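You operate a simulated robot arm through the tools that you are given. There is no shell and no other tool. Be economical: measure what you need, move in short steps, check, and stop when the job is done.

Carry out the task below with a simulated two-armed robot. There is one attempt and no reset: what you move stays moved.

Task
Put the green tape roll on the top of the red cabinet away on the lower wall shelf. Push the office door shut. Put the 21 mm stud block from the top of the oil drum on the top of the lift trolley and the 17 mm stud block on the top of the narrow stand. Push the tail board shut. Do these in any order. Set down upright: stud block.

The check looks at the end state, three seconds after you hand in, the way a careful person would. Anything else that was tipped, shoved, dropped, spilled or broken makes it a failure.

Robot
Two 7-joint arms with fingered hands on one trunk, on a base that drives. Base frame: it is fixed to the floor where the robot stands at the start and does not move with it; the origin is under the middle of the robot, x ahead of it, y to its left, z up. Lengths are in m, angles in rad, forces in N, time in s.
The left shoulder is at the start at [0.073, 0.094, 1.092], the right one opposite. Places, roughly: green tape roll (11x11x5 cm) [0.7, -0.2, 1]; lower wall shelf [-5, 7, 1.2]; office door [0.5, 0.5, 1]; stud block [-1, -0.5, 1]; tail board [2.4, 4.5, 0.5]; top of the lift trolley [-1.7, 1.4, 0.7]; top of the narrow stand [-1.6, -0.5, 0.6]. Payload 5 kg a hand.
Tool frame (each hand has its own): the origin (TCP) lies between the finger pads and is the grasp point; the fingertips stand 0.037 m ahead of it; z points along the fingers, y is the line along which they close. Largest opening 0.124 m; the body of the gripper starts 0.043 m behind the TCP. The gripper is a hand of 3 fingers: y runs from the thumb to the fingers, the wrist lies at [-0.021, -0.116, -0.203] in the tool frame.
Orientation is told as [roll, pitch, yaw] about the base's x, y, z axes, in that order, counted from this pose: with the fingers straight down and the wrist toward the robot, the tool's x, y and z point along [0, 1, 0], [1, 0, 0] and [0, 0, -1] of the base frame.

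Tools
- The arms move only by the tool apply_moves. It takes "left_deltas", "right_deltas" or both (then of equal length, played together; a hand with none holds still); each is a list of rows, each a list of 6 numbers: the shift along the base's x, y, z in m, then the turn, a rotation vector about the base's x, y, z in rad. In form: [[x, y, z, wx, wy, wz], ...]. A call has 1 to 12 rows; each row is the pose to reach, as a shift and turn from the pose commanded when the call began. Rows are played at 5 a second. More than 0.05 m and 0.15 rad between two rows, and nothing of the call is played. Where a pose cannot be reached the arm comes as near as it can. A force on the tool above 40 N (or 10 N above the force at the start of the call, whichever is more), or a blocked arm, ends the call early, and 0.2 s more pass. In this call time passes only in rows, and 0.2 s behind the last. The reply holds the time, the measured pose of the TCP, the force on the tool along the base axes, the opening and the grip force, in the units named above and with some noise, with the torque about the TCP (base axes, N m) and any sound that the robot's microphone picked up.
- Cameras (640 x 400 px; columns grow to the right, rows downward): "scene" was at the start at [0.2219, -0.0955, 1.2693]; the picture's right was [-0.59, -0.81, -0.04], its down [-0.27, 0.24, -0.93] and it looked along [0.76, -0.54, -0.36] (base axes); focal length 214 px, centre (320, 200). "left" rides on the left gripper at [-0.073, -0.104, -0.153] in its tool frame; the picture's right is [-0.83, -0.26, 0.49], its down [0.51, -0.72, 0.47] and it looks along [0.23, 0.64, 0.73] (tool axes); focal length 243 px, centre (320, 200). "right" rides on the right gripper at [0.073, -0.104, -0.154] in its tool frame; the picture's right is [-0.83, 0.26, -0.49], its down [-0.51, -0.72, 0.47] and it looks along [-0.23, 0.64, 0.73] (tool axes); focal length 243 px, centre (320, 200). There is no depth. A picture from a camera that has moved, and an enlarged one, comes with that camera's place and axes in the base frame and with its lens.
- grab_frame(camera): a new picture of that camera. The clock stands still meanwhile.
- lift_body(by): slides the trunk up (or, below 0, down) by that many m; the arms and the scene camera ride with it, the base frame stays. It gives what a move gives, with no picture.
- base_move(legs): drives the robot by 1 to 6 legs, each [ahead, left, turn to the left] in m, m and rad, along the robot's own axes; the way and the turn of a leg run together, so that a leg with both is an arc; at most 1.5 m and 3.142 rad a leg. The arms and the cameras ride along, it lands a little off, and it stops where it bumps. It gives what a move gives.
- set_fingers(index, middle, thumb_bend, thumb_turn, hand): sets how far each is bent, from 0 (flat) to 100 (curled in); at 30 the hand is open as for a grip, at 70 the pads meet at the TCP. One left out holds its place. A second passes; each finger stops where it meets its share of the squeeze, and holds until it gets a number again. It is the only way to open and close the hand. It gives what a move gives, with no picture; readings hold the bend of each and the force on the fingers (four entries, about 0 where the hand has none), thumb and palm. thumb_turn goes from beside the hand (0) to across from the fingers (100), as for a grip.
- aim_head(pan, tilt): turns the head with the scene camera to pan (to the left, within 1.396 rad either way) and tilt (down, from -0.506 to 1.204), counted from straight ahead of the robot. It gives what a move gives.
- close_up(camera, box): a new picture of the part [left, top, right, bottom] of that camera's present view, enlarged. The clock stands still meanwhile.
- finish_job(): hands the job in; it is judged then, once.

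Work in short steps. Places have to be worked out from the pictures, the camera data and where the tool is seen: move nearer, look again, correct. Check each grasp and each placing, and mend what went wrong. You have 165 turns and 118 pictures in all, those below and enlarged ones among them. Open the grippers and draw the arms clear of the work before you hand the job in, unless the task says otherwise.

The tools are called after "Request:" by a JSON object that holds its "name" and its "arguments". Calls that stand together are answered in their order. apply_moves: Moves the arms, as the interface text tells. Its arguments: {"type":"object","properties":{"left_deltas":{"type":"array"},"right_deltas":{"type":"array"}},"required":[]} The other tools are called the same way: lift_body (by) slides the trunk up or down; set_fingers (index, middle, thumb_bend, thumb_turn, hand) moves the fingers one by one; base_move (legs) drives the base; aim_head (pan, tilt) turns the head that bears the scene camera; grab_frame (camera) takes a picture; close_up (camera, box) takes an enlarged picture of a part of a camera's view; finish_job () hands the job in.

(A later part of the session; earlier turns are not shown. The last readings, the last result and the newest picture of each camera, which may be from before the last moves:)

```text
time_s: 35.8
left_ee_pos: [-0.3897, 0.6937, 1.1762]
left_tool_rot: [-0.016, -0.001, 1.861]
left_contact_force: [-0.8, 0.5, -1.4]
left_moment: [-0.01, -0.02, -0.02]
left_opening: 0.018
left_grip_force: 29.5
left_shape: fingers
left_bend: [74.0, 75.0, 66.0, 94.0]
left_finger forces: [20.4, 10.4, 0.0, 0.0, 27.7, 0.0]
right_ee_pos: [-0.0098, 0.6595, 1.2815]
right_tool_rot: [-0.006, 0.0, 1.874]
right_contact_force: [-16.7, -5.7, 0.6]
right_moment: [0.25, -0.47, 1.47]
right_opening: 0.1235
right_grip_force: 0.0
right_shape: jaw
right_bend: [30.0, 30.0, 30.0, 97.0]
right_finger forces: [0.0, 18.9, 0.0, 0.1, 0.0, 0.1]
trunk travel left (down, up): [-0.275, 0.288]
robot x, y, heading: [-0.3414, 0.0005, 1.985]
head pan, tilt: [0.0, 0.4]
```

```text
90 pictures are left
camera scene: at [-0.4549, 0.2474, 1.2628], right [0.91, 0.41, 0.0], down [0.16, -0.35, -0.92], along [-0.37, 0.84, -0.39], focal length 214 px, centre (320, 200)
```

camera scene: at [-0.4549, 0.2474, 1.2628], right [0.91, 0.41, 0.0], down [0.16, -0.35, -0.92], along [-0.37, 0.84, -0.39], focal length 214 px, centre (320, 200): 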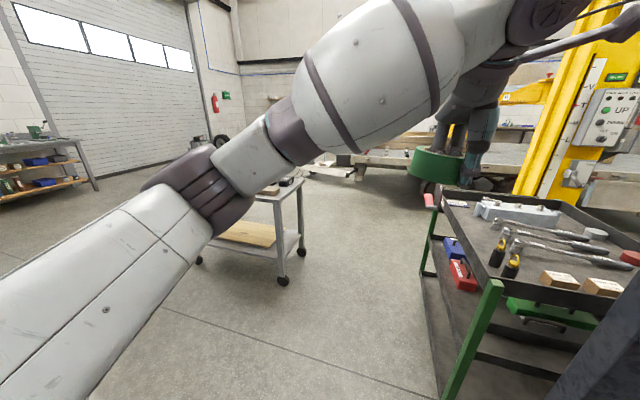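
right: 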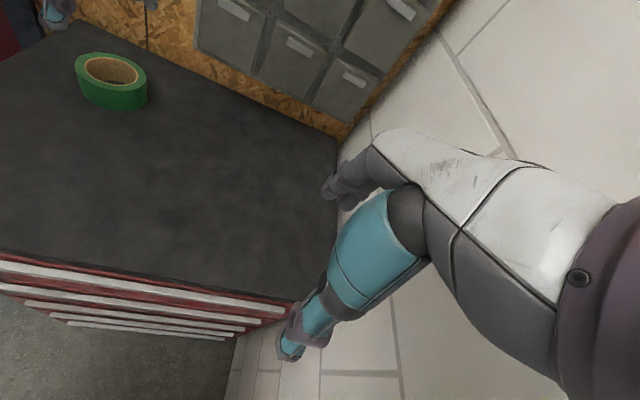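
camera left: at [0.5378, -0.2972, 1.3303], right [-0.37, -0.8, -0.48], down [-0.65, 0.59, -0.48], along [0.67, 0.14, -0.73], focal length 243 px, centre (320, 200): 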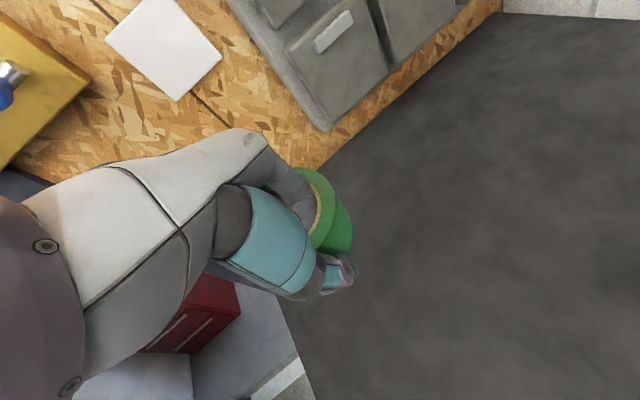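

The right hand's finger touched the door's edge during the turn (about 15 N). I turn back a bit to free it and look at it.

Request:
{"name": "base_move", "arguments": {"legs": [[0, 0, -0.15]]}}

Request:
{"name": "aim_head", "arguments": {"pan": -0.9, "tilt": 0.4}}

Request:
{"name": "grab_frame", "arguments": {"camera": "scene"}}

```text
time_s: 36.9
left_ee_pos: [-0.2804, 0.6935, 1.1745]
left_tool_rot: [-0.013, 0.0, 1.708]
left_contact_force: [1.2, 0.3, -1.4]
left_moment: [-0.04, -0.01, -0.03]
left_opening: 0.0181
left_grip_force: 29.0
left_shape: fingers
left_bend: [74.0, 75.0, 66.0, 94.0]
left_finger forces: [20.3, 10.3, 0.0, 0.1, 27.6, 0.0]
right_ee_pos: [0.0897, 0.6046, 1.2787]
right_tool_rot: [-0.001, 0.0, 1.719]
right_contact_force: [-0.2, -0.1, -0.3]
right_moment: [0.02, 0.04, -0.03]
right_opening: 0.1238
right_grip_force: 0.0
right_shape: jaw
right_bend: [30.0, 30.0, 30.0, 97.0]
right_finger forces: [0.0, 0.0, 0.0, 0.0, 0.1, 0.1]
trunk travel left (down, up): [-0.275, 0.288]
robot x, y, heading: [-0.341, 0.0006, 1.838]
head pan, tilt: [0.0, 0.4]
```

```text
time_s: 38.1
left_ee_pos: [-0.2813, 0.6935, 1.1742]
left_tool_rot: [-0.015, 0.0, 1.707]
left_contact_force: [0.4, -0.1, -2.1]
left_moment: [-0.04, 0.0, 0.0]
left_opening: 0.0181
left_grip_force: 29.0
left_shape: fingers
left_bend: [74.0, 75.0, 66.0, 94.0]
left_finger forces: [20.3, 10.3, 0.0, 0.0, 27.7, 0.1]
right_ee_pos: [0.0884, 0.6018, 1.28]
right_tool_rot: [-0.002, 0.001, 1.718]
right_contact_force: [0.8, -0.4, -0.3]
right_moment: [0.01, 0.03, -0.03]
right_opening: 0.124
right_grip_force: 0.1
right_shape: jaw
right_bend: [30.0, 30.0, 30.0, 97.0]
right_finger forces: [0.0, 0.1, 0.0, 0.0, 0.1, 0.1]
trunk travel left (down, up): [-0.275, 0.288]
robot x, y, heading: [-0.3426, 0.0004, 1.834]
head pan, tilt: [-0.901, 0.4]
```

```text
89 pictures are left
camera scene: at [-0.334, 0.2475, 1.2629], right [0.8, -0.59, 0.0], down [-0.23, -0.31, -0.92], along [0.55, 0.74, -0.39], focal length 214 px, centre (320, 200)
```

scene: 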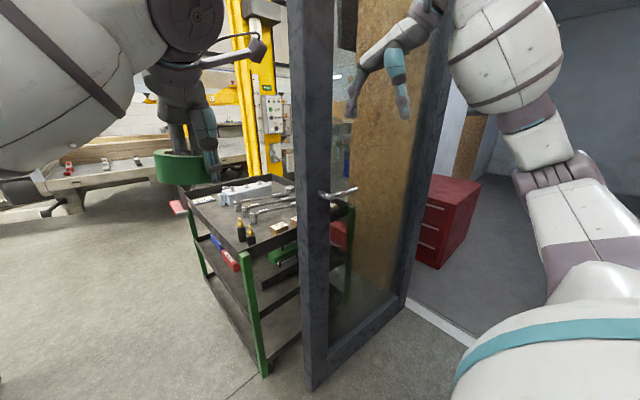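

It's free and the door unmoved. I tuck the right hand back toward the body before travelling.

Request:
{"name": "apply_moves", "arguments": {"right_deltas": [[-0.02, -0.045, 0, 0, 0, 0], [-0.03, -0.09, 0, 0, 0, 0], [-0.04, -0.13, 0, 0, 0, 0], [-0.05, -0.17, 0, 0, 0, 0]]}}

Request:
{"name": "base_move", "arguments": {"legs": [[0.12, 0.35, 0], [0.4, 0.0, 0.0]]}}

Request:
{"name": "aim_head", "arguments": {"pan": 0.35, "tilt": 0.25}}

Request:
{"name": "grab_frame", "arguments": {"camera": "scene"}}

```text
time_s: 39.3
left_ee_pos: [-0.281, 0.6908, 1.1758]
left_tool_rot: [-0.013, -0.001, 1.708]
left_contact_force: [0.1, -0.3, -1.0]
left_moment: [-0.03, -0.03, -0.01]
left_opening: 0.0179
left_grip_force: 29.3
left_shape: fingers
left_bend: [74.0, 75.0, 66.0, 94.0]
left_finger forces: [20.3, 10.3, 0.1, 0.0, 27.7, 0.1]
right_ee_pos: [0.0707, 0.3585, 1.3278]
right_tool_rot: [0.082, -0.413, 1.723]
right_contact_force: [0.0, 0.1, -0.9]
right_moment: [0.03, 0.02, 0.0]
right_opening: 0.124
right_grip_force: 0.0
right_shape: jaw
right_bend: [30.0, 30.0, 30.0, 97.0]
right_finger forces: [0.1, 0.0, 0.0, 0.0, 0.0, 0.0]
right hand out of reach, approached as far as the arm can: row 2, 3, 4
trunk travel left (down, up): [-0.275, 0.288]
robot x, y, heading: [-0.3398, 0.0001, 1.833]
head pan, tilt: [-0.901, 0.4]
stopped in row 4 (right hand): the arm was blocked; the commanded pose is now the measured one
```

```text
time_s: 43.7
left_ee_pos: [-0.7457, 1.1034, 1.1761]
left_tool_rot: [-0.014, -0.001, 1.698]
left_contact_force: [0.2, 0.2, -1.4]
left_moment: [-0.04, 0.0, 0.0]
left_opening: 0.018
left_grip_force: 29.3
left_shape: fingers
left_bend: [74.0, 75.0, 66.0, 94.0]
left_finger forces: [20.4, 10.4, 0.0, 0.0, 27.6, 0.1]
right_ee_pos: [-0.3984, 0.7664, 1.3285]
right_tool_rot: [0.084, -0.412, 1.715]
right_contact_force: [-0.2, -0.6, -0.7]
right_moment: [-0.03, 0.01, 0.0]
right_opening: 0.1239
right_grip_force: 0.0
right_shape: jaw
right_bend: [30.0, 30.0, 30.0, 97.0]
right_finger forces: [0.0, 0.0, 0.0, 0.0, 0.0, 0.0]
trunk travel left (down, up): [-0.275, 0.288]
robot x, y, heading: [-0.8134, 0.4142, 1.821]
head pan, tilt: [-0.901, 0.4]
```

```text
time_s: 45.2
left_ee_pos: [-0.7458, 1.1026, 1.1755]
left_tool_rot: [-0.014, -0.001, 1.695]
left_contact_force: [0.3, 0.6, -1.6]
left_moment: [-0.03, -0.06, 0.01]
left_opening: 0.018
left_grip_force: 28.9
left_shape: fingers
left_bend: [74.0, 75.0, 66.0, 94.0]
left_finger forces: [20.4, 10.3, 0.0, 0.0, 27.6, 0.0]
right_ee_pos: [-0.3974, 0.7669, 1.3279]
right_tool_rot: [0.085, -0.412, 1.713]
right_contact_force: [0.3, -0.1, -0.6]
right_moment: [0.01, -0.04, 0.04]
right_opening: 0.1242
right_grip_force: 0.0
right_shape: jaw
right_bend: [30.0, 30.0, 30.0, 97.0]
right_finger forces: [0.0, 0.0, 0.1, 0.0, 0.1, 0.1]
trunk travel left (down, up): [-0.275, 0.288]
robot x, y, heading: [-0.8167, 0.4111, 1.826]
head pan, tilt: [0.351, 0.25]
```

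```text
88 pictures are left
camera scene: at [-0.9131, 0.6615, 1.2768], right [0.82, 0.57, 0.0], down [0.14, -0.2, -0.97], along [-0.55, 0.8, -0.25], focal length 214 px, centre (320, 200)
```

scene: 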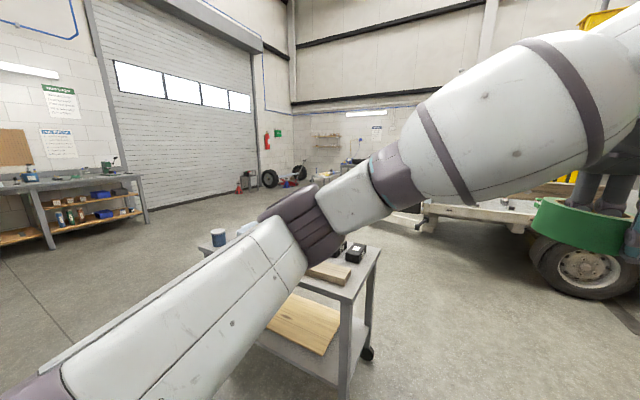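

I zoom on the way ahead to plan the route to the shelf.

Request:
{"name": "close_up", "arguments": {"camera": "scene", "box": [240, 110, 560, 310]}}

```text
2.00 times, centred on (400, 210) of scene
camera zoom: at [-0.9131, 0.6615, 1.2768], right [0.82, 0.57, 0.0], down [0.14, -0.2, -0.97], along [-0.55, 0.8, -0.25], focal length 429 px, centre (160, 180)
```

zoom: 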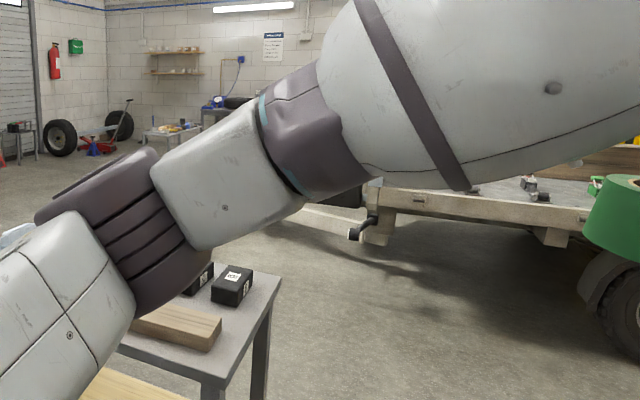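

The trailer's drawbar and the trolley block the direct line, so I'll go around the trolley's left: turn to face -x, drive past it, then turn toward the shelf.

Request:
{"name": "base_move", "arguments": {"legs": [[0, 0, 1.32], [1.5, 0, 0], [0.5, 0, 0], [0, 0, -0.95]]}}

Request:
{"name": "aim_head", "arguments": {"pan": 0.0, "tilt": 0.25}}

Request:
{"name": "grab_frame", "arguments": {"camera": "scene"}}

```text
time_s: 60.9
left_ee_pos: [-3.0156, 1.066, 1.1757]
left_tool_rot: [-0.013, -0.002, 2.073]
left_contact_force: [0.4, 0.0, -1.7]
left_moment: [-0.02, -0.08, 0.01]
left_opening: 0.0175
left_grip_force: 28.1
left_shape: fingers
left_bend: [74.0, 75.0, 66.0, 94.0]
left_finger forces: [19.7, 10.0, 0.0, 0.1, 26.7, 0.0]
right_ee_pos: [-2.5696, 0.881, 1.3273]
right_tool_rot: [0.084, -0.413, 2.091]
right_contact_force: [0.5, -0.3, 0.3]
right_moment: [-0.02, -0.01, -0.02]
right_opening: 0.124
right_grip_force: 0.0
right_shape: jaw
right_bend: [30.0, 30.0, 30.0, 97.0]
right_finger forces: [0.0, 0.0, 0.0, 0.0, 0.1, 0.0]
trunk travel left (down, up): [-0.275, 0.288]
robot x, y, heading: [-2.8265, 0.3948, 2.196]
head pan, tilt: [0.351, 0.25]
```

```text
time_s: 61.7
left_ee_pos: [-3.016, 1.0658, 1.176]
left_tool_rot: [-0.014, -0.001, 2.072]
left_contact_force: [0.2, -0.9, -1.3]
left_moment: [-0.01, -0.06, -0.01]
left_opening: 0.0175
left_grip_force: 28.2
left_shape: fingers
left_bend: [74.0, 75.0, 66.0, 94.0]
left_finger forces: [19.8, 10.0, 0.0, 0.0, 26.6, 0.0]
right_ee_pos: [-2.5697, 0.8805, 1.3275]
right_tool_rot: [0.086, -0.411, 2.091]
right_contact_force: [-0.1, 0.2, -0.3]
right_moment: [0.03, -0.02, -0.04]
right_opening: 0.1236
right_grip_force: 0.0
right_shape: jaw
right_bend: [30.0, 30.0, 30.0, 97.0]
right_finger forces: [0.0, 0.1, 0.0, 0.0, 0.0, 0.1]
trunk travel left (down, up): [-0.275, 0.288]
robot x, y, heading: [-2.8264, 0.3959, 2.199]
head pan, tilt: [0.0, 0.25]
```

```text
86 pictures are left
camera scene: at [-2.9868, 0.6167, 1.2768], right [0.81, 0.59, 0.0], down [0.15, -0.2, -0.97], along [-0.57, 0.78, -0.25], focal length 214 px, centre (320, 200)
```

scene: 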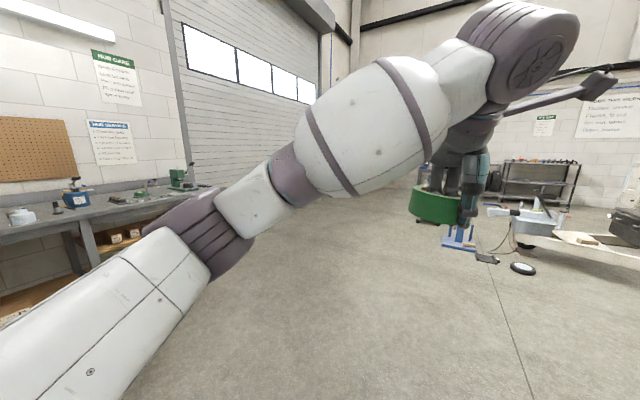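

Clear floor ahead; the drawbar jack is near [-3,4]. I drive 1.5 m ahead and turn to face the far wall.

Request:
{"name": "base_move", "arguments": {"legs": [[1.5, 0, 0], [0.3, 0, 0], [0, 0, -0.55]]}}

Request:
{"name": "aim_head", "arguments": {"pan": 0.35, "tilt": 0.1}}

Request:
{"name": "grab_frame", "arguments": {"camera": "scene"}}

```text
time_s: 72.5
left_ee_pos: [-3.7054, 2.5457, 1.1749]
left_tool_rot: [-0.014, 0.0, 1.516]
left_contact_force: [-0.2, -0.2, -2.0]
left_moment: [-0.06, -0.05, -0.01]
left_opening: 0.0172
left_grip_force: 27.8
left_shape: fingers
left_bend: [74.0, 75.0, 66.0, 94.0]
left_finger forces: [19.4, 10.1, 0.0, 0.0, 26.6, 0.0]
right_ee_pos: [-3.4255, 2.1515, 1.3271]
right_tool_rot: [0.085, -0.413, 1.533]
right_contact_force: [0.0, 0.4, 0.9]
right_moment: [-0.02, 0.02, 0.0]
right_opening: 0.1239
right_grip_force: 0.1
right_shape: jaw
right_bend: [30.0, 30.0, 30.0, 97.0]
right_finger forces: [0.0, 0.1, 0.0, 0.1, 0.1, 0.0]
trunk travel left (down, up): [-0.275, 0.288]
robot x, y, heading: [-3.8972, 1.8743, 1.642]
head pan, tilt: [0.0, 0.25]
```

```text
time_s: 73.3
left_ee_pos: [-3.7071, 2.5451, 1.1766]
left_tool_rot: [-0.013, -0.003, 1.516]
left_contact_force: [0.0, 1.1, -1.5]
left_moment: [-0.03, -0.03, 0.02]
left_opening: 0.0172
left_grip_force: 27.8
left_shape: fingers
left_bend: [74.0, 75.0, 66.0, 94.0]
left_finger forces: [19.4, 10.0, 0.0, 0.1, 26.5, 0.1]
right_ee_pos: [-3.4263, 2.1519, 1.328]
right_tool_rot: [0.085, -0.412, 1.532]
right_contact_force: [0.3, 0.6, -1.1]
right_moment: [0.01, -0.02, 0.0]
right_opening: 0.1239
right_grip_force: 0.1
right_shape: jaw
right_bend: [30.0, 30.0, 30.0, 97.0]
right_finger forces: [0.1, 0.0, 0.0, 0.0, 0.1, 0.0]
trunk travel left (down, up): [-0.275, 0.288]
robot x, y, heading: [-3.8995, 1.8769, 1.637]
head pan, tilt: [0.351, 0.099]
```

```text
85 pictures are left
camera scene: at [-3.9504, 2.1395, 1.2907], right [0.91, 0.41, 0.0], down [0.04, -0.09, -0.99], along [-0.41, 0.91, -0.1], focal length 214 px, centre (320, 200)
```

scene: 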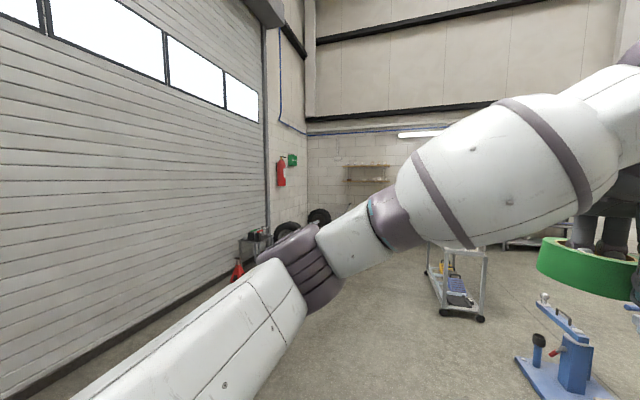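

Shelf direction confirmed, [-5, 7]; cart standing right at x>-3.75. I drive on to about [-4.9, 4.5] and face the wall.

Request:
{"name": "base_move", "arguments": {"legs": [[0, 0, 0.29], [1.5, 0, 0], [1.3, 0, 0], [0, 0, -0.36]]}}

Request:
{"name": "aim_head", "arguments": {"pan": -0.1, "tilt": 0.2}}

Request:
{"name": "grab_frame", "arguments": {"camera": "scene"}}

```text
time_s: 89.0
left_ee_pos: [-4.6306, 5.1801, 1.1752]
left_tool_rot: [-0.013, 0.002, 1.432]
left_contact_force: [0.5, 1.2, -1.3]
left_moment: [-0.05, 0.02, 0.01]
left_opening: 0.0172
left_grip_force: 28.5
left_shape: fingers
left_bend: [74.0, 75.0, 66.0, 94.0]
left_finger forces: [19.2, 10.0, 0.0, 0.0, 26.5, 0.1]
right_ee_pos: [-4.3817, 4.7653, 1.3278]
right_tool_rot: [0.084, -0.411, 1.452]
right_contact_force: [-0.3, 0.1, -0.2]
right_moment: [0.03, 0.01, 0.0]
right_opening: 0.124
right_grip_force: 0.1
right_shape: jaw
right_bend: [30.0, 30.0, 30.0, 97.0]
right_finger forces: [0.0, 0.0, 0.0, 0.1, 0.0, 0.0]
trunk travel left (down, up): [-0.275, 0.288]
robot x, y, heading: [-4.8777, 4.5306, 1.56]
head pan, tilt: [0.351, 0.099]
```

```text
time_s: 89.9
left_ee_pos: [-4.6298, 5.1813, 1.1761]
left_tool_rot: [-0.014, 0.0, 1.432]
left_contact_force: [-0.3, 0.1, -0.8]
left_moment: [-0.04, -0.01, 0.06]
left_opening: 0.0171
left_grip_force: 28.2
left_shape: fingers
left_bend: [74.0, 75.0, 66.0, 94.0]
left_finger forces: [19.2, 10.0, 0.0, 0.1, 26.5, 0.0]
right_ee_pos: [-4.3825, 4.7647, 1.3284]
right_tool_rot: [0.084, -0.411, 1.453]
right_contact_force: [0.5, 0.3, 0.8]
right_moment: [-0.02, 0.01, 0.0]
right_opening: 0.1241
right_grip_force: 0.0
right_shape: jaw
right_bend: [30.0, 30.0, 30.0, 97.0]
right_finger forces: [0.1, 0.1, 0.0, 0.1, 0.0, 0.1]
trunk travel left (down, up): [-0.275, 0.288]
robot x, y, heading: [-4.8745, 4.5297, 1.56]
head pan, tilt: [-0.099, 0.201]
```

```text
84 pictures are left
camera scene: at [-4.865, 4.8013, 1.2814], right [0.99, -0.11, 0.0], down [-0.02, -0.2, -0.98], along [0.11, 0.97, -0.2], focal length 214 px, centre (320, 200)
```

scene: 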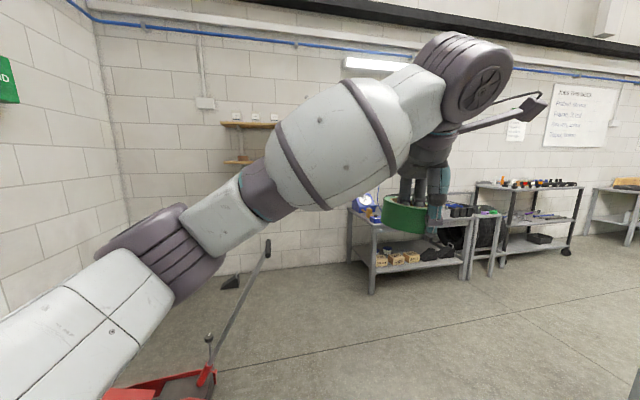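

Wall at y≈7.1; a red floor jack's handle rises in front of the shelf around x≈-5.1. My left arm blocks the view, so I swing the left hand over to the left side.

Request:
{"name": "apply_moves", "arguments": {"left_deltas": [[-0.045, 0, 0, 0, 0, 0.03], [-0.09, 0, 0.0, 0, 0, 0.06], [-0.135, 0, 0, 0, 0, 0.09], [-0.18, 0, 0, 0, 0, 0.12], [-0.225, 0, 0, 0, 0, 0.15], [-0.27, 0, 0, 0, 0, 0.18], [-0.315, 0, 0, 0, 0, 0.21], [-0.36, 0, 0, 0, 0, 0.24], [-0.405, 0, 0, 0, 0, 0.27], [-0.45, 0, 0, 0, 0, 0.3], [-0.495, 0, 0, 0, 0, 0.33]]}}

Request:
{"name": "aim_head", "arguments": {"pan": 0.0, "tilt": 0.2}}

Request:
{"name": "grab_frame", "arguments": {"camera": "scene"}}

```text
time_s: 92.3
left_ee_pos: [-5.1293, 5.1789, 1.1786]
left_tool_rot: [-0.016, 0.0, 1.763]
left_contact_force: [-0.2, -0.3, -1.6]
left_moment: [-0.05, -0.04, -0.02]
left_opening: 0.017
left_grip_force: 28.1
left_shape: fingers
left_bend: [74.0, 75.0, 66.0, 94.0]
left_finger forces: [19.3, 10.2, 0.1, 0.1, 26.3, 0.0]
right_ee_pos: [-4.3838, 4.765, 1.3287]
right_tool_rot: [0.081, -0.413, 1.452]
right_contact_force: [-0.5, -0.6, 0.2]
right_moment: [0.0, -0.01, 0.02]
right_opening: 0.124
right_grip_force: 0.1
right_shape: jaw
right_bend: [30.0, 30.0, 30.0, 97.0]
right_finger forces: [0.0, 0.1, 0.1, 0.0, 0.0, 0.1]
trunk travel left (down, up): [-0.275, 0.288]
robot x, y, heading: [-4.8733, 4.5302, 1.564]
head pan, tilt: [-0.099, 0.201]
```

```text
time_s: 93.0
left_ee_pos: [-5.1254, 5.1804, 1.1783]
left_tool_rot: [-0.013, 0.0, 1.763]
left_contact_force: [0.2, -0.1, -2.2]
left_moment: [-0.01, -0.05, 0.0]
left_opening: 0.017
left_grip_force: 27.8
left_shape: fingers
left_bend: [74.0, 75.0, 66.0, 94.0]
left_finger forces: [19.3, 10.1, 0.0, 0.0, 26.3, 0.0]
right_ee_pos: [-4.382, 4.7655, 1.3272]
right_tool_rot: [0.084, -0.41, 1.45]
right_contact_force: [0.1, -0.3, 0.3]
right_moment: [-0.02, 0.02, -0.01]
right_opening: 0.1239
right_grip_force: 0.1
right_shape: jaw
right_bend: [30.0, 30.0, 30.0, 97.0]
right_finger forces: [0.0, 0.0, 0.0, 0.0, 0.0, 0.0]
trunk travel left (down, up): [-0.275, 0.288]
robot x, y, heading: [-4.8729, 4.5319, 1.562]
head pan, tilt: [0.0, 0.201]
```

```text
83 pictures are left
camera scene: at [-4.8742, 4.8019, 1.2814], right [1.0, -0.01, 0.0], down [0.0, -0.2, -0.98], along [0.01, 0.98, -0.2], focal length 214 px, centre (320, 200)
```

scene: 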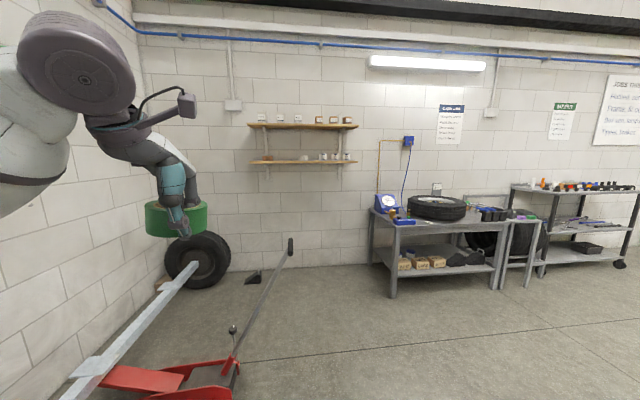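

Clear view: wall y≈7.1, lower shelf z≈1.24, jack handle low at x≈-5.1..-5.3. I zoom on the shelf for free spots.

Request:
{"name": "close_up", "arguments": {"camera": "scene", "box": [240, 105, 368, 185]}}

```text
5.00 times, centred on (304, 145) of scene
camera zoom: at [-4.8742, 4.8019, 1.2814], right [1.0, -0.01, 0.0], down [0.0, -0.2, -0.98], along [0.01, 0.98, -0.2], focal length 1072 px, centre (400, 475)
```

zoom: 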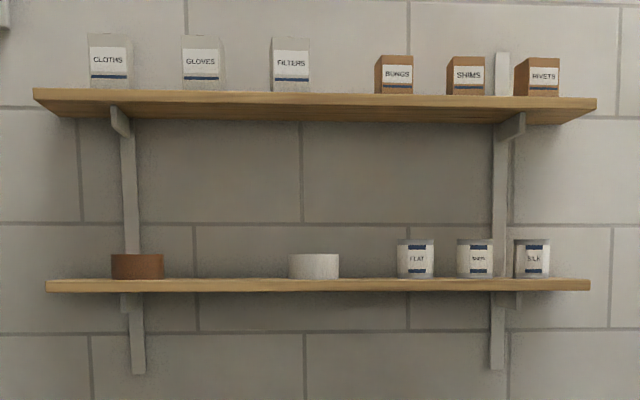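

Free spot on the lower shelf between the brown and white rolls at x≈-5.19 (shelf front y≈6.84, top z≈1.24). I raise the trunk and drive closer, right of the jack handle.

Request:
{"name": "lift_body", "arguments": {"by": 0.16}}

Request:
{"name": "base_move", "arguments": {"legs": [[1.25, -0.12, 0]]}}

Request:
{"name": "aim_head", "arguments": {"pan": 0.45, "tilt": 0.45}}

Request:
{"name": "grab_frame", "arguments": {"camera": "scene"}}

```text
time_s: 94.8
left_ee_pos: [-5.1244, 5.1804, 1.3352]
left_tool_rot: [-0.012, 0.0, 1.764]
left_contact_force: [0.6, 0.7, -0.8]
left_moment: [-0.04, -0.06, 0.0]
left_opening: 0.0167
left_grip_force: 28.0
left_shape: fingers
left_bend: [74.0, 75.0, 66.0, 94.0]
left_finger forces: [19.1, 10.1, 0.0, 0.1, 26.3, 0.0]
right_ee_pos: [-4.3821, 4.7665, 1.4871]
right_tool_rot: [0.085, -0.411, 1.451]
right_contact_force: [-0.7, -0.7, -0.1]
right_moment: [0.0, -0.01, 0.0]
right_opening: 0.1243
right_grip_force: 0.1
right_shape: jaw
right_bend: [30.0, 30.0, 30.0, 97.0]
right_finger forces: [0.0, 0.0, 0.0, 0.0, 0.0, 0.1]
trunk travel left (down, up): [-0.435, 0.128]
robot x, y, heading: [-4.8748, 4.533, 1.563]
head pan, tilt: [0.0, 0.201]
```

```text
time_s: 101.1
left_ee_pos: [-5.0251, 6.4152, 1.3354]
left_tool_rot: [-0.013, -0.002, 1.789]
left_contact_force: [0.1, -0.1, -1.8]
left_moment: [-0.02, -0.03, 0.01]
left_opening: 0.017
left_grip_force: 28.1
left_shape: fingers
left_bend: [74.0, 75.0, 66.0, 94.0]
left_finger forces: [19.0, 10.2, 0.0, 0.0, 26.4, 0.0]
right_ee_pos: [-4.27, 6.0192, 1.4865]
right_tool_rot: [0.084, -0.412, 1.476]
right_contact_force: [0.1, -0.2, 0.6]
right_moment: [-0.01, -0.01, -0.03]
right_opening: 0.1241
right_grip_force: 0.1
right_shape: jaw
right_bend: [30.0, 30.0, 30.0, 97.0]
right_finger forces: [0.0, 0.0, 0.0, 0.1, 0.0, 0.0]
trunk travel left (down, up): [-0.435, 0.128]
robot x, y, heading: [-4.7588, 5.7775, 1.587]
head pan, tilt: [0.0, 0.201]
```

```text
time_s: 102.0
left_ee_pos: [-5.0254, 6.4168, 1.3345]
left_tool_rot: [-0.015, -0.002, 1.789]
left_contact_force: [-1.0, -0.1, -1.6]
left_moment: [-0.05, -0.01, -0.02]
left_opening: 0.017
left_grip_force: 27.8
left_shape: fingers
left_bend: [74.0, 75.0, 66.0, 94.0]
left_finger forces: [19.1, 10.0, 0.0, 0.0, 26.4, 0.1]
right_ee_pos: [-4.2703, 6.0196, 1.4877]
right_tool_rot: [0.085, -0.413, 1.476]
right_contact_force: [0.8, -0.2, -0.1]
right_moment: [0.01, -0.01, -0.01]
right_opening: 0.1242
right_grip_force: 0.1
right_shape: jaw
right_bend: [30.0, 30.0, 30.0, 97.0]
right_finger forces: [0.0, 0.0, 0.0, 0.0, 0.0, 0.0]
trunk travel left (down, up): [-0.435, 0.128]
robot x, y, heading: [-4.7601, 5.772, 1.592]
head pan, tilt: [0.45, 0.45]
```

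```text
81 pictures are left
camera scene: at [-4.8034, 5.9904, 1.4241], right [0.89, 0.45, 0.0], down [0.2, -0.39, -0.9], along [-0.4, 0.8, -0.43], focal length 214 px, centre (320, 200)
```

scene: 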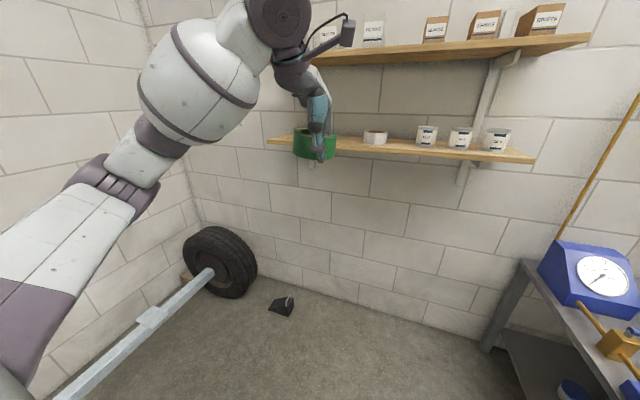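

The handle is not in this view, so it must be nearer to my left side. I look down-left.

Request:
{"name": "aim_head", "arguments": {"pan": 0.9, "tilt": 1.1}}

Request:
{"name": "grab_frame", "arguments": {"camera": "scene"}}

```text
time_s: 103.1
left_ee_pos: [-5.0245, 6.4163, 1.335]
left_tool_rot: [-0.014, -0.002, 1.789]
left_contact_force: [0.0, 0.4, -2.2]
left_moment: [-0.06, -0.03, 0.01]
left_opening: 0.0167
left_grip_force: 28.3
left_shape: fingers
left_bend: [74.0, 75.0, 66.0, 94.0]
left_finger forces: [19.0, 10.1, 0.0, 0.1, 26.4, 0.1]
right_ee_pos: [-4.2709, 6.0195, 1.4869]
right_tool_rot: [0.084, -0.411, 1.476]
right_contact_force: [-0.2, -0.4, -0.3]
right_moment: [0.01, 0.0, -0.01]
right_opening: 0.1238
right_grip_force: 0.0
right_shape: jaw
right_bend: [30.0, 30.0, 30.0, 97.0]
right_finger forces: [0.0, 0.0, 0.0, 0.0, 0.0, 0.1]
trunk travel left (down, up): [-0.435, 0.128]
robot x, y, heading: [-4.7616, 5.7756, 1.588]
head pan, tilt: [0.901, 1.1]
```

```text
80 pictures are left
camera scene: at [-4.8122, 5.9467, 1.3719], right [0.61, 0.79, 0.0], down [0.71, -0.54, -0.45], along [-0.36, 0.28, -0.89], focal length 214 px, centre (320, 200)
```

scene: 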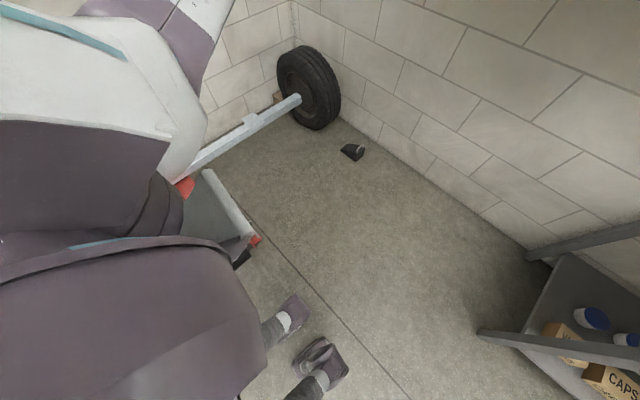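

The jack handle's top is at about [-5.02, 5.86, 0.84], right beside my left hip, untouched. I sidestep right 0.1 m, then go ahead 0.37 m.

Request:
{"name": "base_move", "arguments": {"legs": [[0, -0.1, 0], [0.37, 0, 0]]}}

Request:
{"name": "aim_head", "arguments": {"pan": 0.45, "tilt": 0.45}}

Request:
{"name": "grab_frame", "arguments": {"camera": "scene"}}

Request:
{"name": "grab_frame", "arguments": {"camera": "left"}}

```text
time_s: 106.2
left_ee_pos: [-4.9303, 6.7872, 1.3368]
left_tool_rot: [-0.014, -0.001, 1.792]
left_contact_force: [-1.2, 0.0, -1.6]
left_moment: [-0.04, 0.01, -0.04]
left_opening: 0.017
left_grip_force: 28.0
left_shape: fingers
left_bend: [74.0, 75.0, 66.0, 94.0]
left_finger forces: [19.1, 10.2, 0.1, 0.0, 26.4, 0.1]
right_ee_pos: [-4.1759, 6.3903, 1.4874]
right_tool_rot: [0.084, -0.413, 1.476]
right_contact_force: [-0.7, 0.3, -0.5]
right_moment: [0.03, 0.01, 0.0]
right_opening: 0.1239
right_grip_force: 0.0
right_shape: jaw
right_bend: [30.0, 30.0, 30.0, 97.0]
right_finger forces: [0.0, 0.0, 0.0, 0.0, 0.1, 0.0]
trunk travel left (down, up): [-0.435, 0.128]
robot x, y, heading: [-4.6642, 6.1459, 1.586]
head pan, tilt: [0.901, 1.1]
```

```text
time_s: 107.2
left_ee_pos: [-4.9296, 6.7877, 1.3348]
left_tool_rot: [-0.014, 0.0, 1.79]
left_contact_force: [0.1, 0.5, -2.0]
left_moment: [-0.02, -0.02, -0.01]
left_opening: 0.0169
left_grip_force: 27.7
left_shape: fingers
left_bend: [74.0, 75.0, 66.0, 94.0]
left_finger forces: [19.1, 10.2, 0.0, 0.1, 26.5, 0.0]
right_ee_pos: [-4.1771, 6.3916, 1.4875]
right_tool_rot: [0.083, -0.413, 1.477]
right_contact_force: [0.0, -0.3, 0.0]
right_moment: [0.02, 0.0, 0.02]
right_opening: 0.1239
right_grip_force: 0.0
right_shape: jaw
right_bend: [30.0, 30.0, 30.0, 97.0]
right_finger forces: [0.0, 0.0, 0.0, 0.1, 0.1, 0.0]
trunk travel left (down, up): [-0.435, 0.128]
robot x, y, heading: [-4.667, 6.1489, 1.582]
head pan, tilt: [0.45, 0.45]
```

```text
79 pictures are left
camera scene: at [-4.7094, 6.3626, 1.424], right [0.89, 0.45, 0.0], down [0.2, -0.39, -0.9], along [-0.4, 0.8, -0.44], focal length 214 px, centre (320, 200)
```

scene: 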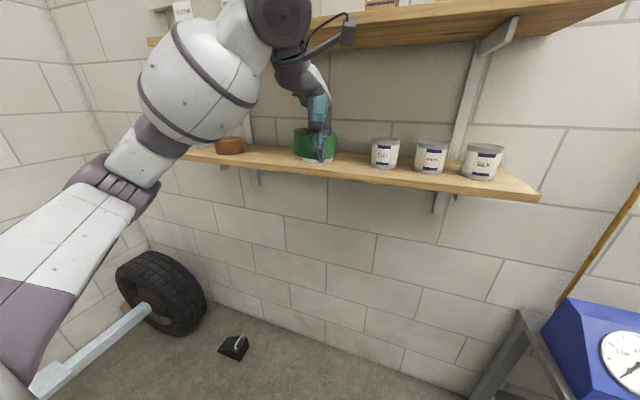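

```text
78 pictures are left
camera left: at [-4.8383, 6.7013, 1.4892], right [0.87, -0.07, -0.48], down [-0.33, -0.81, -0.48], along [-0.36, 0.58, -0.73], focal length 243 px, centre (320, 200)
```

left: 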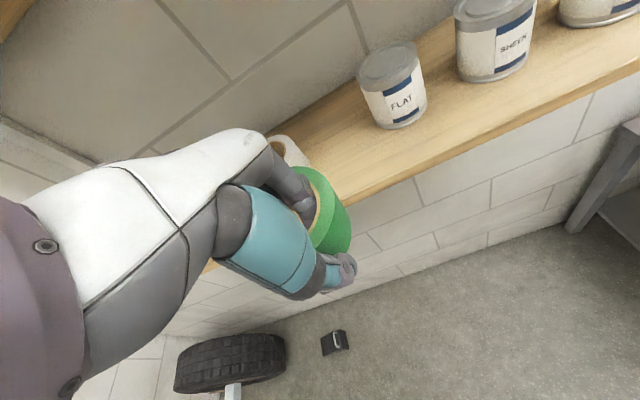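

The white roll sits right behind my hand and the free gap is further left at x≈-5.19. I draw back 3 cm and move left 0.26 m in front of the shelf.

Request:
{"name": "apply_moves", "arguments": {"left_deltas": [[-0.02, -0.035, 0, 0, 0, 0], [-0.065, -0.035, 0, 0, 0, 0.0], [-0.11, -0.035, 0, 0, 0, 0.0], [-0.155, -0.035, 0, 0, 0, 0], [-0.2, -0.035, 0, 0, 0, 0], [-0.245, -0.035, 0, 0, 0, 0], [-0.26, -0.035, 0, 0, 0, 0]]}}

Request:
{"name": "grab_frame", "arguments": {"camera": "left"}}

Request:
{"name": "grab_frame", "arguments": {"camera": "scene"}}

```text
time_s: 108.8
left_ee_pos: [-5.1898, 6.753, 1.3357]
left_tool_rot: [-0.016, -0.004, 1.786]
left_contact_force: [0.5, -0.4, -0.3]
left_moment: [-0.05, -0.06, 0.0]
left_opening: 0.0169
left_grip_force: 27.8
left_shape: fingers
left_bend: [74.0, 75.0, 66.0, 94.0]
left_finger forces: [18.9, 10.2, 0.0, 0.0, 26.5, 0.0]
right_ee_pos: [-4.1767, 6.3907, 1.4878]
right_tool_rot: [0.084, -0.414, 1.477]
right_contact_force: [-0.6, -0.5, -0.2]
right_moment: [-0.02, -0.03, -0.03]
right_opening: 0.1236
right_grip_force: 0.1
right_shape: jaw
right_bend: [30.0, 30.0, 30.0, 97.0]
right_finger forces: [0.1, 0.0, 0.1, 0.1, 0.0, 0.0]
trunk travel left (down, up): [-0.435, 0.128]
robot x, y, heading: [-4.6667, 6.1471, 1.586]
head pan, tilt: [0.45, 0.45]
```

```text
77 pictures are left
camera left: at [-5.0984, 6.6664, 1.4909], right [0.87, -0.08, -0.48], down [-0.33, -0.81, -0.48], along [-0.36, 0.58, -0.73], focal length 243 px, centre (320, 200)
```

left: 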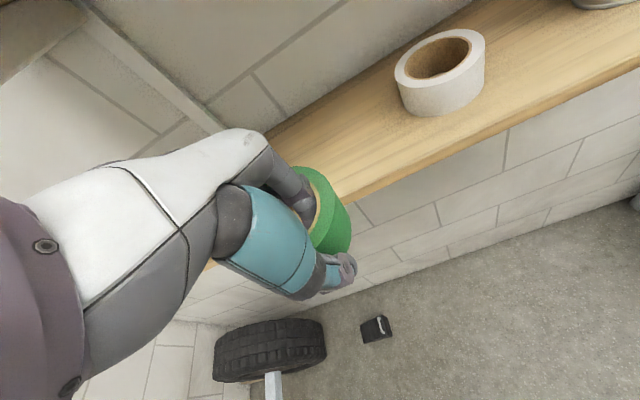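

```text
76 pictures are left
camera scene: at [-4.7093, 6.3627, 1.4241], right [0.89, 0.45, 0.0], down [0.2, -0.39, -0.9], along [-0.4, 0.8, -0.44], focal length 214 px, centre (320, 200)
```

scene: 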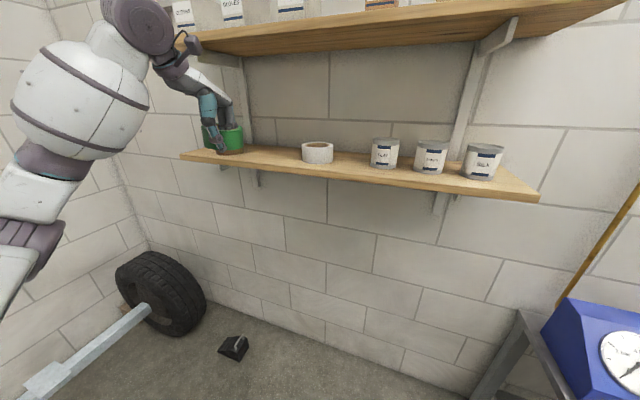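

White roll is at [-5.0, 6.93], brown at ≈[-5.35, 6.91]; I go in over the gap, then lower.

Request:
{"name": "apply_moves", "arguments": {"left_deltas": [[0.02, 0.045, 0, 0, 0, 0], [0.02, 0.09, 0, 0, 0, 0], [0.02, 0.12, 0, 0, 0, 0], [0.02, 0.14, 0, 0, 0, 0]]}}

Request:
{"name": "grab_frame", "arguments": {"camera": "left"}}

Request:
{"name": "close_up", "arguments": {"camera": "scene", "box": [150, 30, 390, 180]}}

```text
time_s: 109.8
left_ee_pos: [-5.1699, 6.8954, 1.3361]
left_tool_rot: [-0.012, 0.0, 1.788]
left_contact_force: [0.7, 0.2, -1.4]
left_moment: [-0.09, -0.01, 0.03]
left_opening: 0.017
left_grip_force: 27.8
left_shape: fingers
left_bend: [74.0, 75.0, 66.0, 94.0]
left_finger forces: [18.9, 10.3, 0.1, 0.0, 26.5, 0.0]
right_ee_pos: [-4.1762, 6.3932, 1.488]
right_tool_rot: [0.085, -0.41, 1.477]
right_contact_force: [0.1, 1.2, -0.1]
right_moment: [-0.01, 0.02, 0.01]
right_opening: 0.1242
right_grip_force: 0.0
right_shape: jaw
right_bend: [30.0, 30.0, 30.0, 97.0]
right_finger forces: [0.0, 0.0, 0.0, 0.0, 0.1, 0.1]
trunk travel left (down, up): [-0.435, 0.128]
robot x, y, heading: [-4.6693, 6.1485, 1.588]
head pan, tilt: [0.45, 0.45]
```

```text
75 pictures are left
camera left: at [-5.0784, 6.8077, 1.4894], right [0.87, -0.08, -0.48], down [-0.33, -0.81, -0.48], along [-0.36, 0.58, -0.73], focal length 243 px, centre (320, 200)
```

left: 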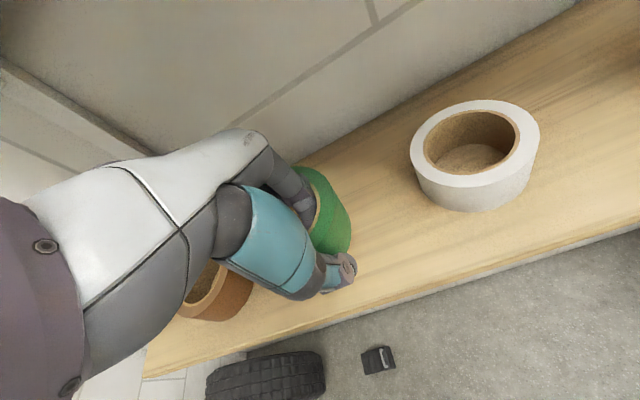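

```text
2.67 times, centred on (270, 105) of scene
camera zoom: at [-4.7085, 6.3644, 1.4238], right [0.89, 0.45, 0.0], down [0.19, -0.39, -0.9], along [-0.4, 0.8, -0.44], focal length 572 px, centre (453, 453)
```

zoom: 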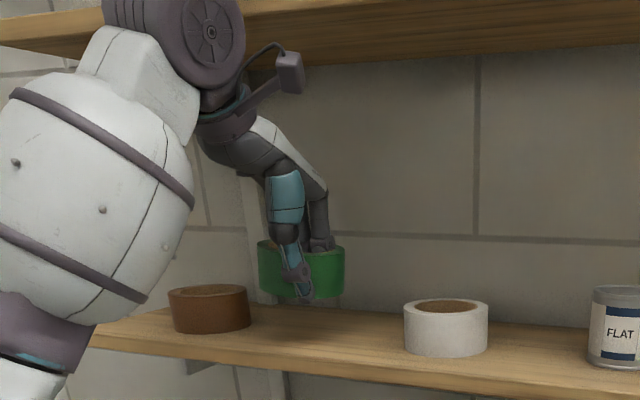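

The tape hovers over the gap. I lower until it touches.

Request:
{"name": "apply_moves", "arguments": {"left_deltas": [[0, 0, -0.015, 0, 0, 0], [0, 0, -0.028, 0, 0, 0], [0, 0, -0.036, 0, 0, 0], [0, 0, -0.042, 0, 0, 0], [0, 0, -0.048, 0, 0, 0], [0, 0, -0.054, 0, 0, 0]]}}

Request:
{"name": "close_up", "arguments": {"camera": "scene", "box": [150, 30, 390, 180]}}

```text
time_s: 111.2
left_ee_pos: [-5.1701, 6.8943, 1.2811]
left_tool_rot: [-0.013, -0.002, 1.789]
left_contact_force: [-0.2, 0.5, -1.3]
left_moment: [-0.04, 0.0, 0.01]
left_opening: 0.0169
left_grip_force: 27.7
left_shape: fingers
left_bend: [74.0, 75.0, 66.0, 94.0]
left_finger forces: [18.8, 10.3, 0.0, 0.0, 26.5, 0.0]
right_ee_pos: [-4.1768, 6.392, 1.4875]
right_tool_rot: [0.083, -0.411, 1.479]
right_contact_force: [0.3, -0.2, 0.1]
right_moment: [-0.01, 0.04, -0.01]
right_opening: 0.1241
right_grip_force: 0.0
right_shape: jaw
right_bend: [30.0, 30.0, 30.0, 97.0]
right_finger forces: [0.1, 0.1, 0.0, 0.0, 0.1, 0.0]
trunk travel left (down, up): [-0.435, 0.128]
robot x, y, heading: [-4.6617, 6.1457, 1.586]
head pan, tilt: [0.45, 0.45]
```

```text
2.67 times, centred on (270, 105) of scene
camera zoom: at [-4.7095, 6.3629, 1.424], right [0.89, 0.45, 0.0], down [0.2, -0.39, -0.9], along [-0.4, 0.8, -0.44], focal length 572 px, centre (453, 453)
```

zoom: 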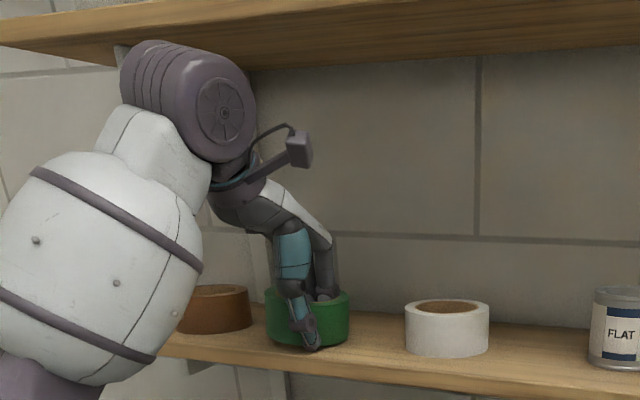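

Nearly on the surface. I lower further in small steps.

Request:
{"name": "apply_moves", "arguments": {"left_deltas": [[0, 0, -0.005, 0, 0, 0], [0, 0, -0.009, 0, 0, 0], [0, 0, -0.013, 0, 0, 0], [0, 0, -0.017, 0, 0, 0]]}}

Request:
{"name": "close_up", "arguments": {"camera": "scene", "box": [150, 30, 390, 180]}}

```text
time_s: 112.0
left_ee_pos: [-5.1712, 6.8898, 1.2782]
left_tool_rot: [-0.018, -0.019, 1.792]
left_contact_force: [2.1, -5.6, 23.0]
left_moment: [-0.72, -0.51, -0.04]
left_opening: 0.0167
left_grip_force: 41.3
left_shape: fingers
left_bend: [74.0, 75.0, 69.0, 93.0]
left_finger forces: [19.9, 10.4, 0.0, 0.1, 51.6, 0.0]
right_ee_pos: [-4.1758, 6.391, 1.4868]
right_tool_rot: [0.085, -0.413, 1.477]
right_contact_force: [0.2, 0.4, 0.6]
right_moment: [-0.02, 0.0, 0.04]
right_opening: 0.124
right_grip_force: 0.0
right_shape: jaw
right_bend: [30.0, 30.0, 30.0, 97.0]
right_finger forces: [0.1, 0.0, 0.0, 0.1, 0.0, 0.0]
trunk travel left (down, up): [-0.435, 0.128]
robot x, y, heading: [-4.6641, 6.1456, 1.587]
head pan, tilt: [0.45, 0.45]
stopped in row 4 (left hand): the force on the tool passed its limit (the readings are from after the stop); the commanded pose is now the measured one
```

```text
2.67 times, centred on (270, 105) of scene
camera zoom: at [-4.708, 6.3604, 1.4245], right [0.89, 0.45, 0.0], down [0.19, -0.39, -0.9], along [-0.4, 0.81, -0.43], focal length 572 px, centre (453, 453)
```

zoom: 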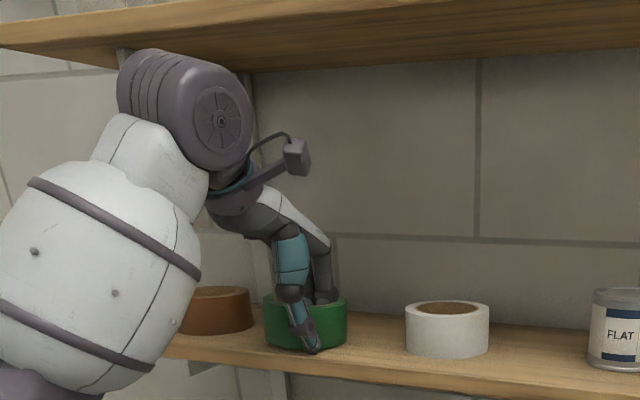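

Thumb tip is on the shelf, tape within millimetres. I release by opening the fingers.

Request:
{"name": "set_fingers", "arguments": {"hand": "left", "thumb_bend": 35, "index": 50, "middle": 50}}

Request:
{"name": "grab_frame", "arguments": {"camera": "left"}}

Request:
{"name": "close_up", "arguments": {"camera": "scene", "box": [150, 30, 390, 180]}}

```text
time_s: 112.9
left_ee_pos: [-5.1689, 6.8927, 1.2805]
left_tool_rot: [-0.017, -0.023, 1.789]
left_contact_force: [6.2, -1.7, 24.6]
left_moment: [0.85, 0.02, -0.26]
left_opening: 0.0896
left_grip_force: 12.9
left_shape: fingers
left_bend: [51.0, 52.0, 35.0, 97.0]
left_finger forces: [9.4, 15.8, 0.0, 0.0, 0.0, 0.1]
right_ee_pos: [-4.176, 6.3906, 1.4876]
right_tool_rot: [0.084, -0.414, 1.475]
right_contact_force: [0.0, 0.7, 0.5]
right_moment: [-0.02, -0.06, -0.01]
right_opening: 0.124
right_grip_force: 0.0
right_shape: jaw
right_bend: [30.0, 30.0, 30.0, 97.0]
right_finger forces: [0.0, 0.1, 0.1, 0.0, 0.0, 0.0]
trunk travel left (down, up): [-0.435, 0.128]
robot x, y, heading: [-4.6628, 6.1465, 1.585]
head pan, tilt: [0.45, 0.45]
stopped (left hand): the force on the tool passed its limit (the readings are from after the stop); the commanded pose is now the measured one
```

```text
71 pictures are left
camera left: at [-5.0773, 6.8011, 1.4318], right [0.87, -0.06, -0.48], down [-0.33, -0.8, -0.5], along [-0.36, 0.59, -0.72], focal length 243 px, centre (320, 200)
```

left: 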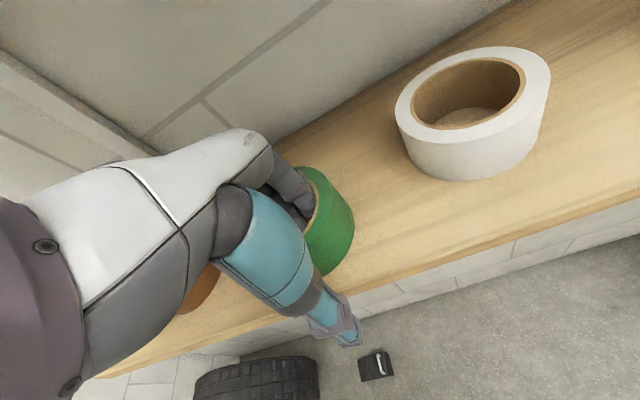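

```text
2.67 times, centred on (270, 105) of scene
camera zoom: at [-4.7073, 6.3613, 1.4242], right [0.89, 0.45, 0.0], down [0.19, -0.39, -0.9], along [-0.4, 0.81, -0.43], focal length 572 px, centre (453, 453)
```

zoom: 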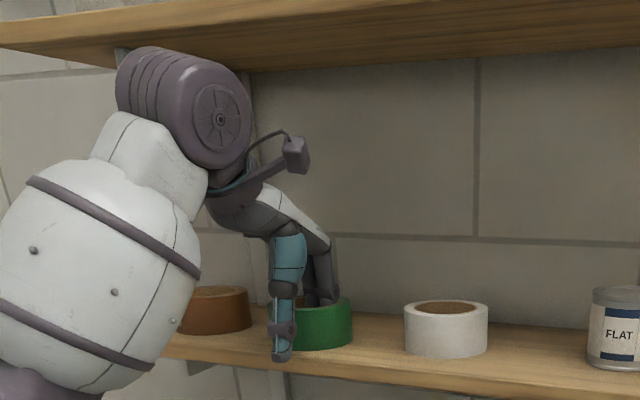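

Tape rests flat on the shelf; fingers press on the shelf within the hole. I lift straight up 5.5 cm (same height as on entry), then back out.

Request:
{"name": "apply_moves", "arguments": {"left_deltas": [[0, 0, 0.012, 0, 0, 0], [0, 0, 0.03, 0, 0, 0], [0, 0, 0.045, 0, 0, 0], [0, 0, 0.058, 0, 0, 0]]}}

Request:
{"name": "close_up", "arguments": {"camera": "scene", "box": [150, 30, 390, 180]}}

```text
time_s: 113.9
left_ee_pos: [-5.1716, 6.8937, 1.3326]
left_tool_rot: [-0.015, -0.012, 1.79]
left_contact_force: [0.2, 0.0, -0.1]
left_moment: [0.02, 0.02, 0.01]
left_opening: 0.0903
left_grip_force: 0.1
left_shape: fingers
left_bend: [50.0, 50.0, 35.0, 97.0]
left_finger forces: [0.1, 0.0, 0.1, 0.0, 0.1, 0.1]
right_ee_pos: [-4.1776, 6.3917, 1.4871]
right_tool_rot: [0.085, -0.41, 1.476]
right_contact_force: [-0.2, 0.1, 0.3]
right_moment: [0.0, -0.02, -0.02]
right_opening: 0.124
right_grip_force: 0.1
right_shape: jaw
right_bend: [30.0, 30.0, 30.0, 97.0]
right_finger forces: [0.0, 0.0, 0.0, 0.0, 0.1, 0.0]
trunk travel left (down, up): [-0.435, 0.128]
robot x, y, heading: [-4.6663, 6.148, 1.584]
head pan, tilt: [0.45, 0.45]
```

```text
2.67 times, centred on (270, 105) of scene
camera zoom: at [-4.7093, 6.3633, 1.4239], right [0.89, 0.45, 0.0], down [0.2, -0.39, -0.9], along [-0.4, 0.8, -0.44], focal length 572 px, centre (453, 453)
```

zoom: 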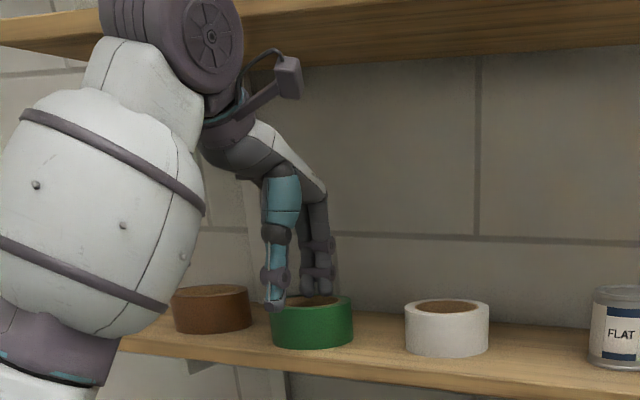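

Tape sits nicely. I raise 2 cm more, then withdraw the hand and the robot backwards.

Request:
{"name": "apply_moves", "arguments": {"left_deltas": [[0, 0, 0.022, 0, 0, 0], [0, -0.04, 0.024, 0, 0, 0], [0, -0.085, 0.024, 0, 0, 0], [0.0, -0.13, 0.024, 0, 0, 0], [0.045, -0.15, 0.024, 0, 0, 0], [0.09, -0.15, 0.024, 0, 0, 0], [0.135, -0.15, 0.024, 0, 0, 0], [0.18, -0.15, 0.024, 0, 0, 0], [0.22, -0.15, 0.024, 0, 0, 0]]}}

Request:
{"name": "grab_frame", "arguments": {"camera": "scene"}}

```text
time_s: 115.9
left_ee_pos: [-4.949, 6.743, 1.357]
left_tool_rot: [-0.015, -0.013, 1.789]
left_contact_force: [0.2, 1.0, -0.1]
left_moment: [-0.05, 0.0, 0.01]
left_opening: 0.0905
left_grip_force: 0.0
left_shape: fingers
left_bend: [50.0, 50.0, 35.0, 98.0]
left_finger forces: [0.0, 0.0, 0.0, 0.0, 0.0, 0.1]
right_ee_pos: [-4.1741, 6.3926, 1.4865]
right_tool_rot: [0.086, -0.411, 1.473]
right_contact_force: [1.0, -0.1, -0.6]
right_moment: [-0.04, 0.07, 0.04]
right_opening: 0.1242
right_grip_force: 0.0
right_shape: jaw
right_bend: [30.0, 30.0, 30.0, 97.0]
right_finger forces: [0.1, 0.0, 0.0, 0.0, 0.0, 0.0]
trunk travel left (down, up): [-0.435, 0.128]
robot x, y, heading: [-4.6641, 6.1459, 1.587]
head pan, tilt: [0.45, 0.45]
```

```text
68 pictures are left
camera scene: at [-4.707, 6.3636, 1.424], right [0.89, 0.45, 0.0], down [0.19, -0.39, -0.9], along [-0.4, 0.8, -0.43], focal length 214 px, centre (320, 200)
```

scene: 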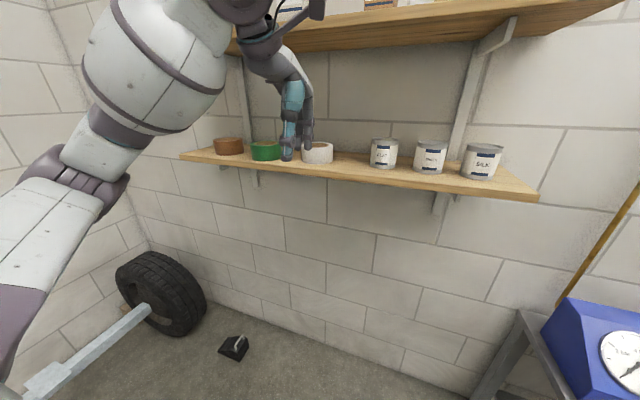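

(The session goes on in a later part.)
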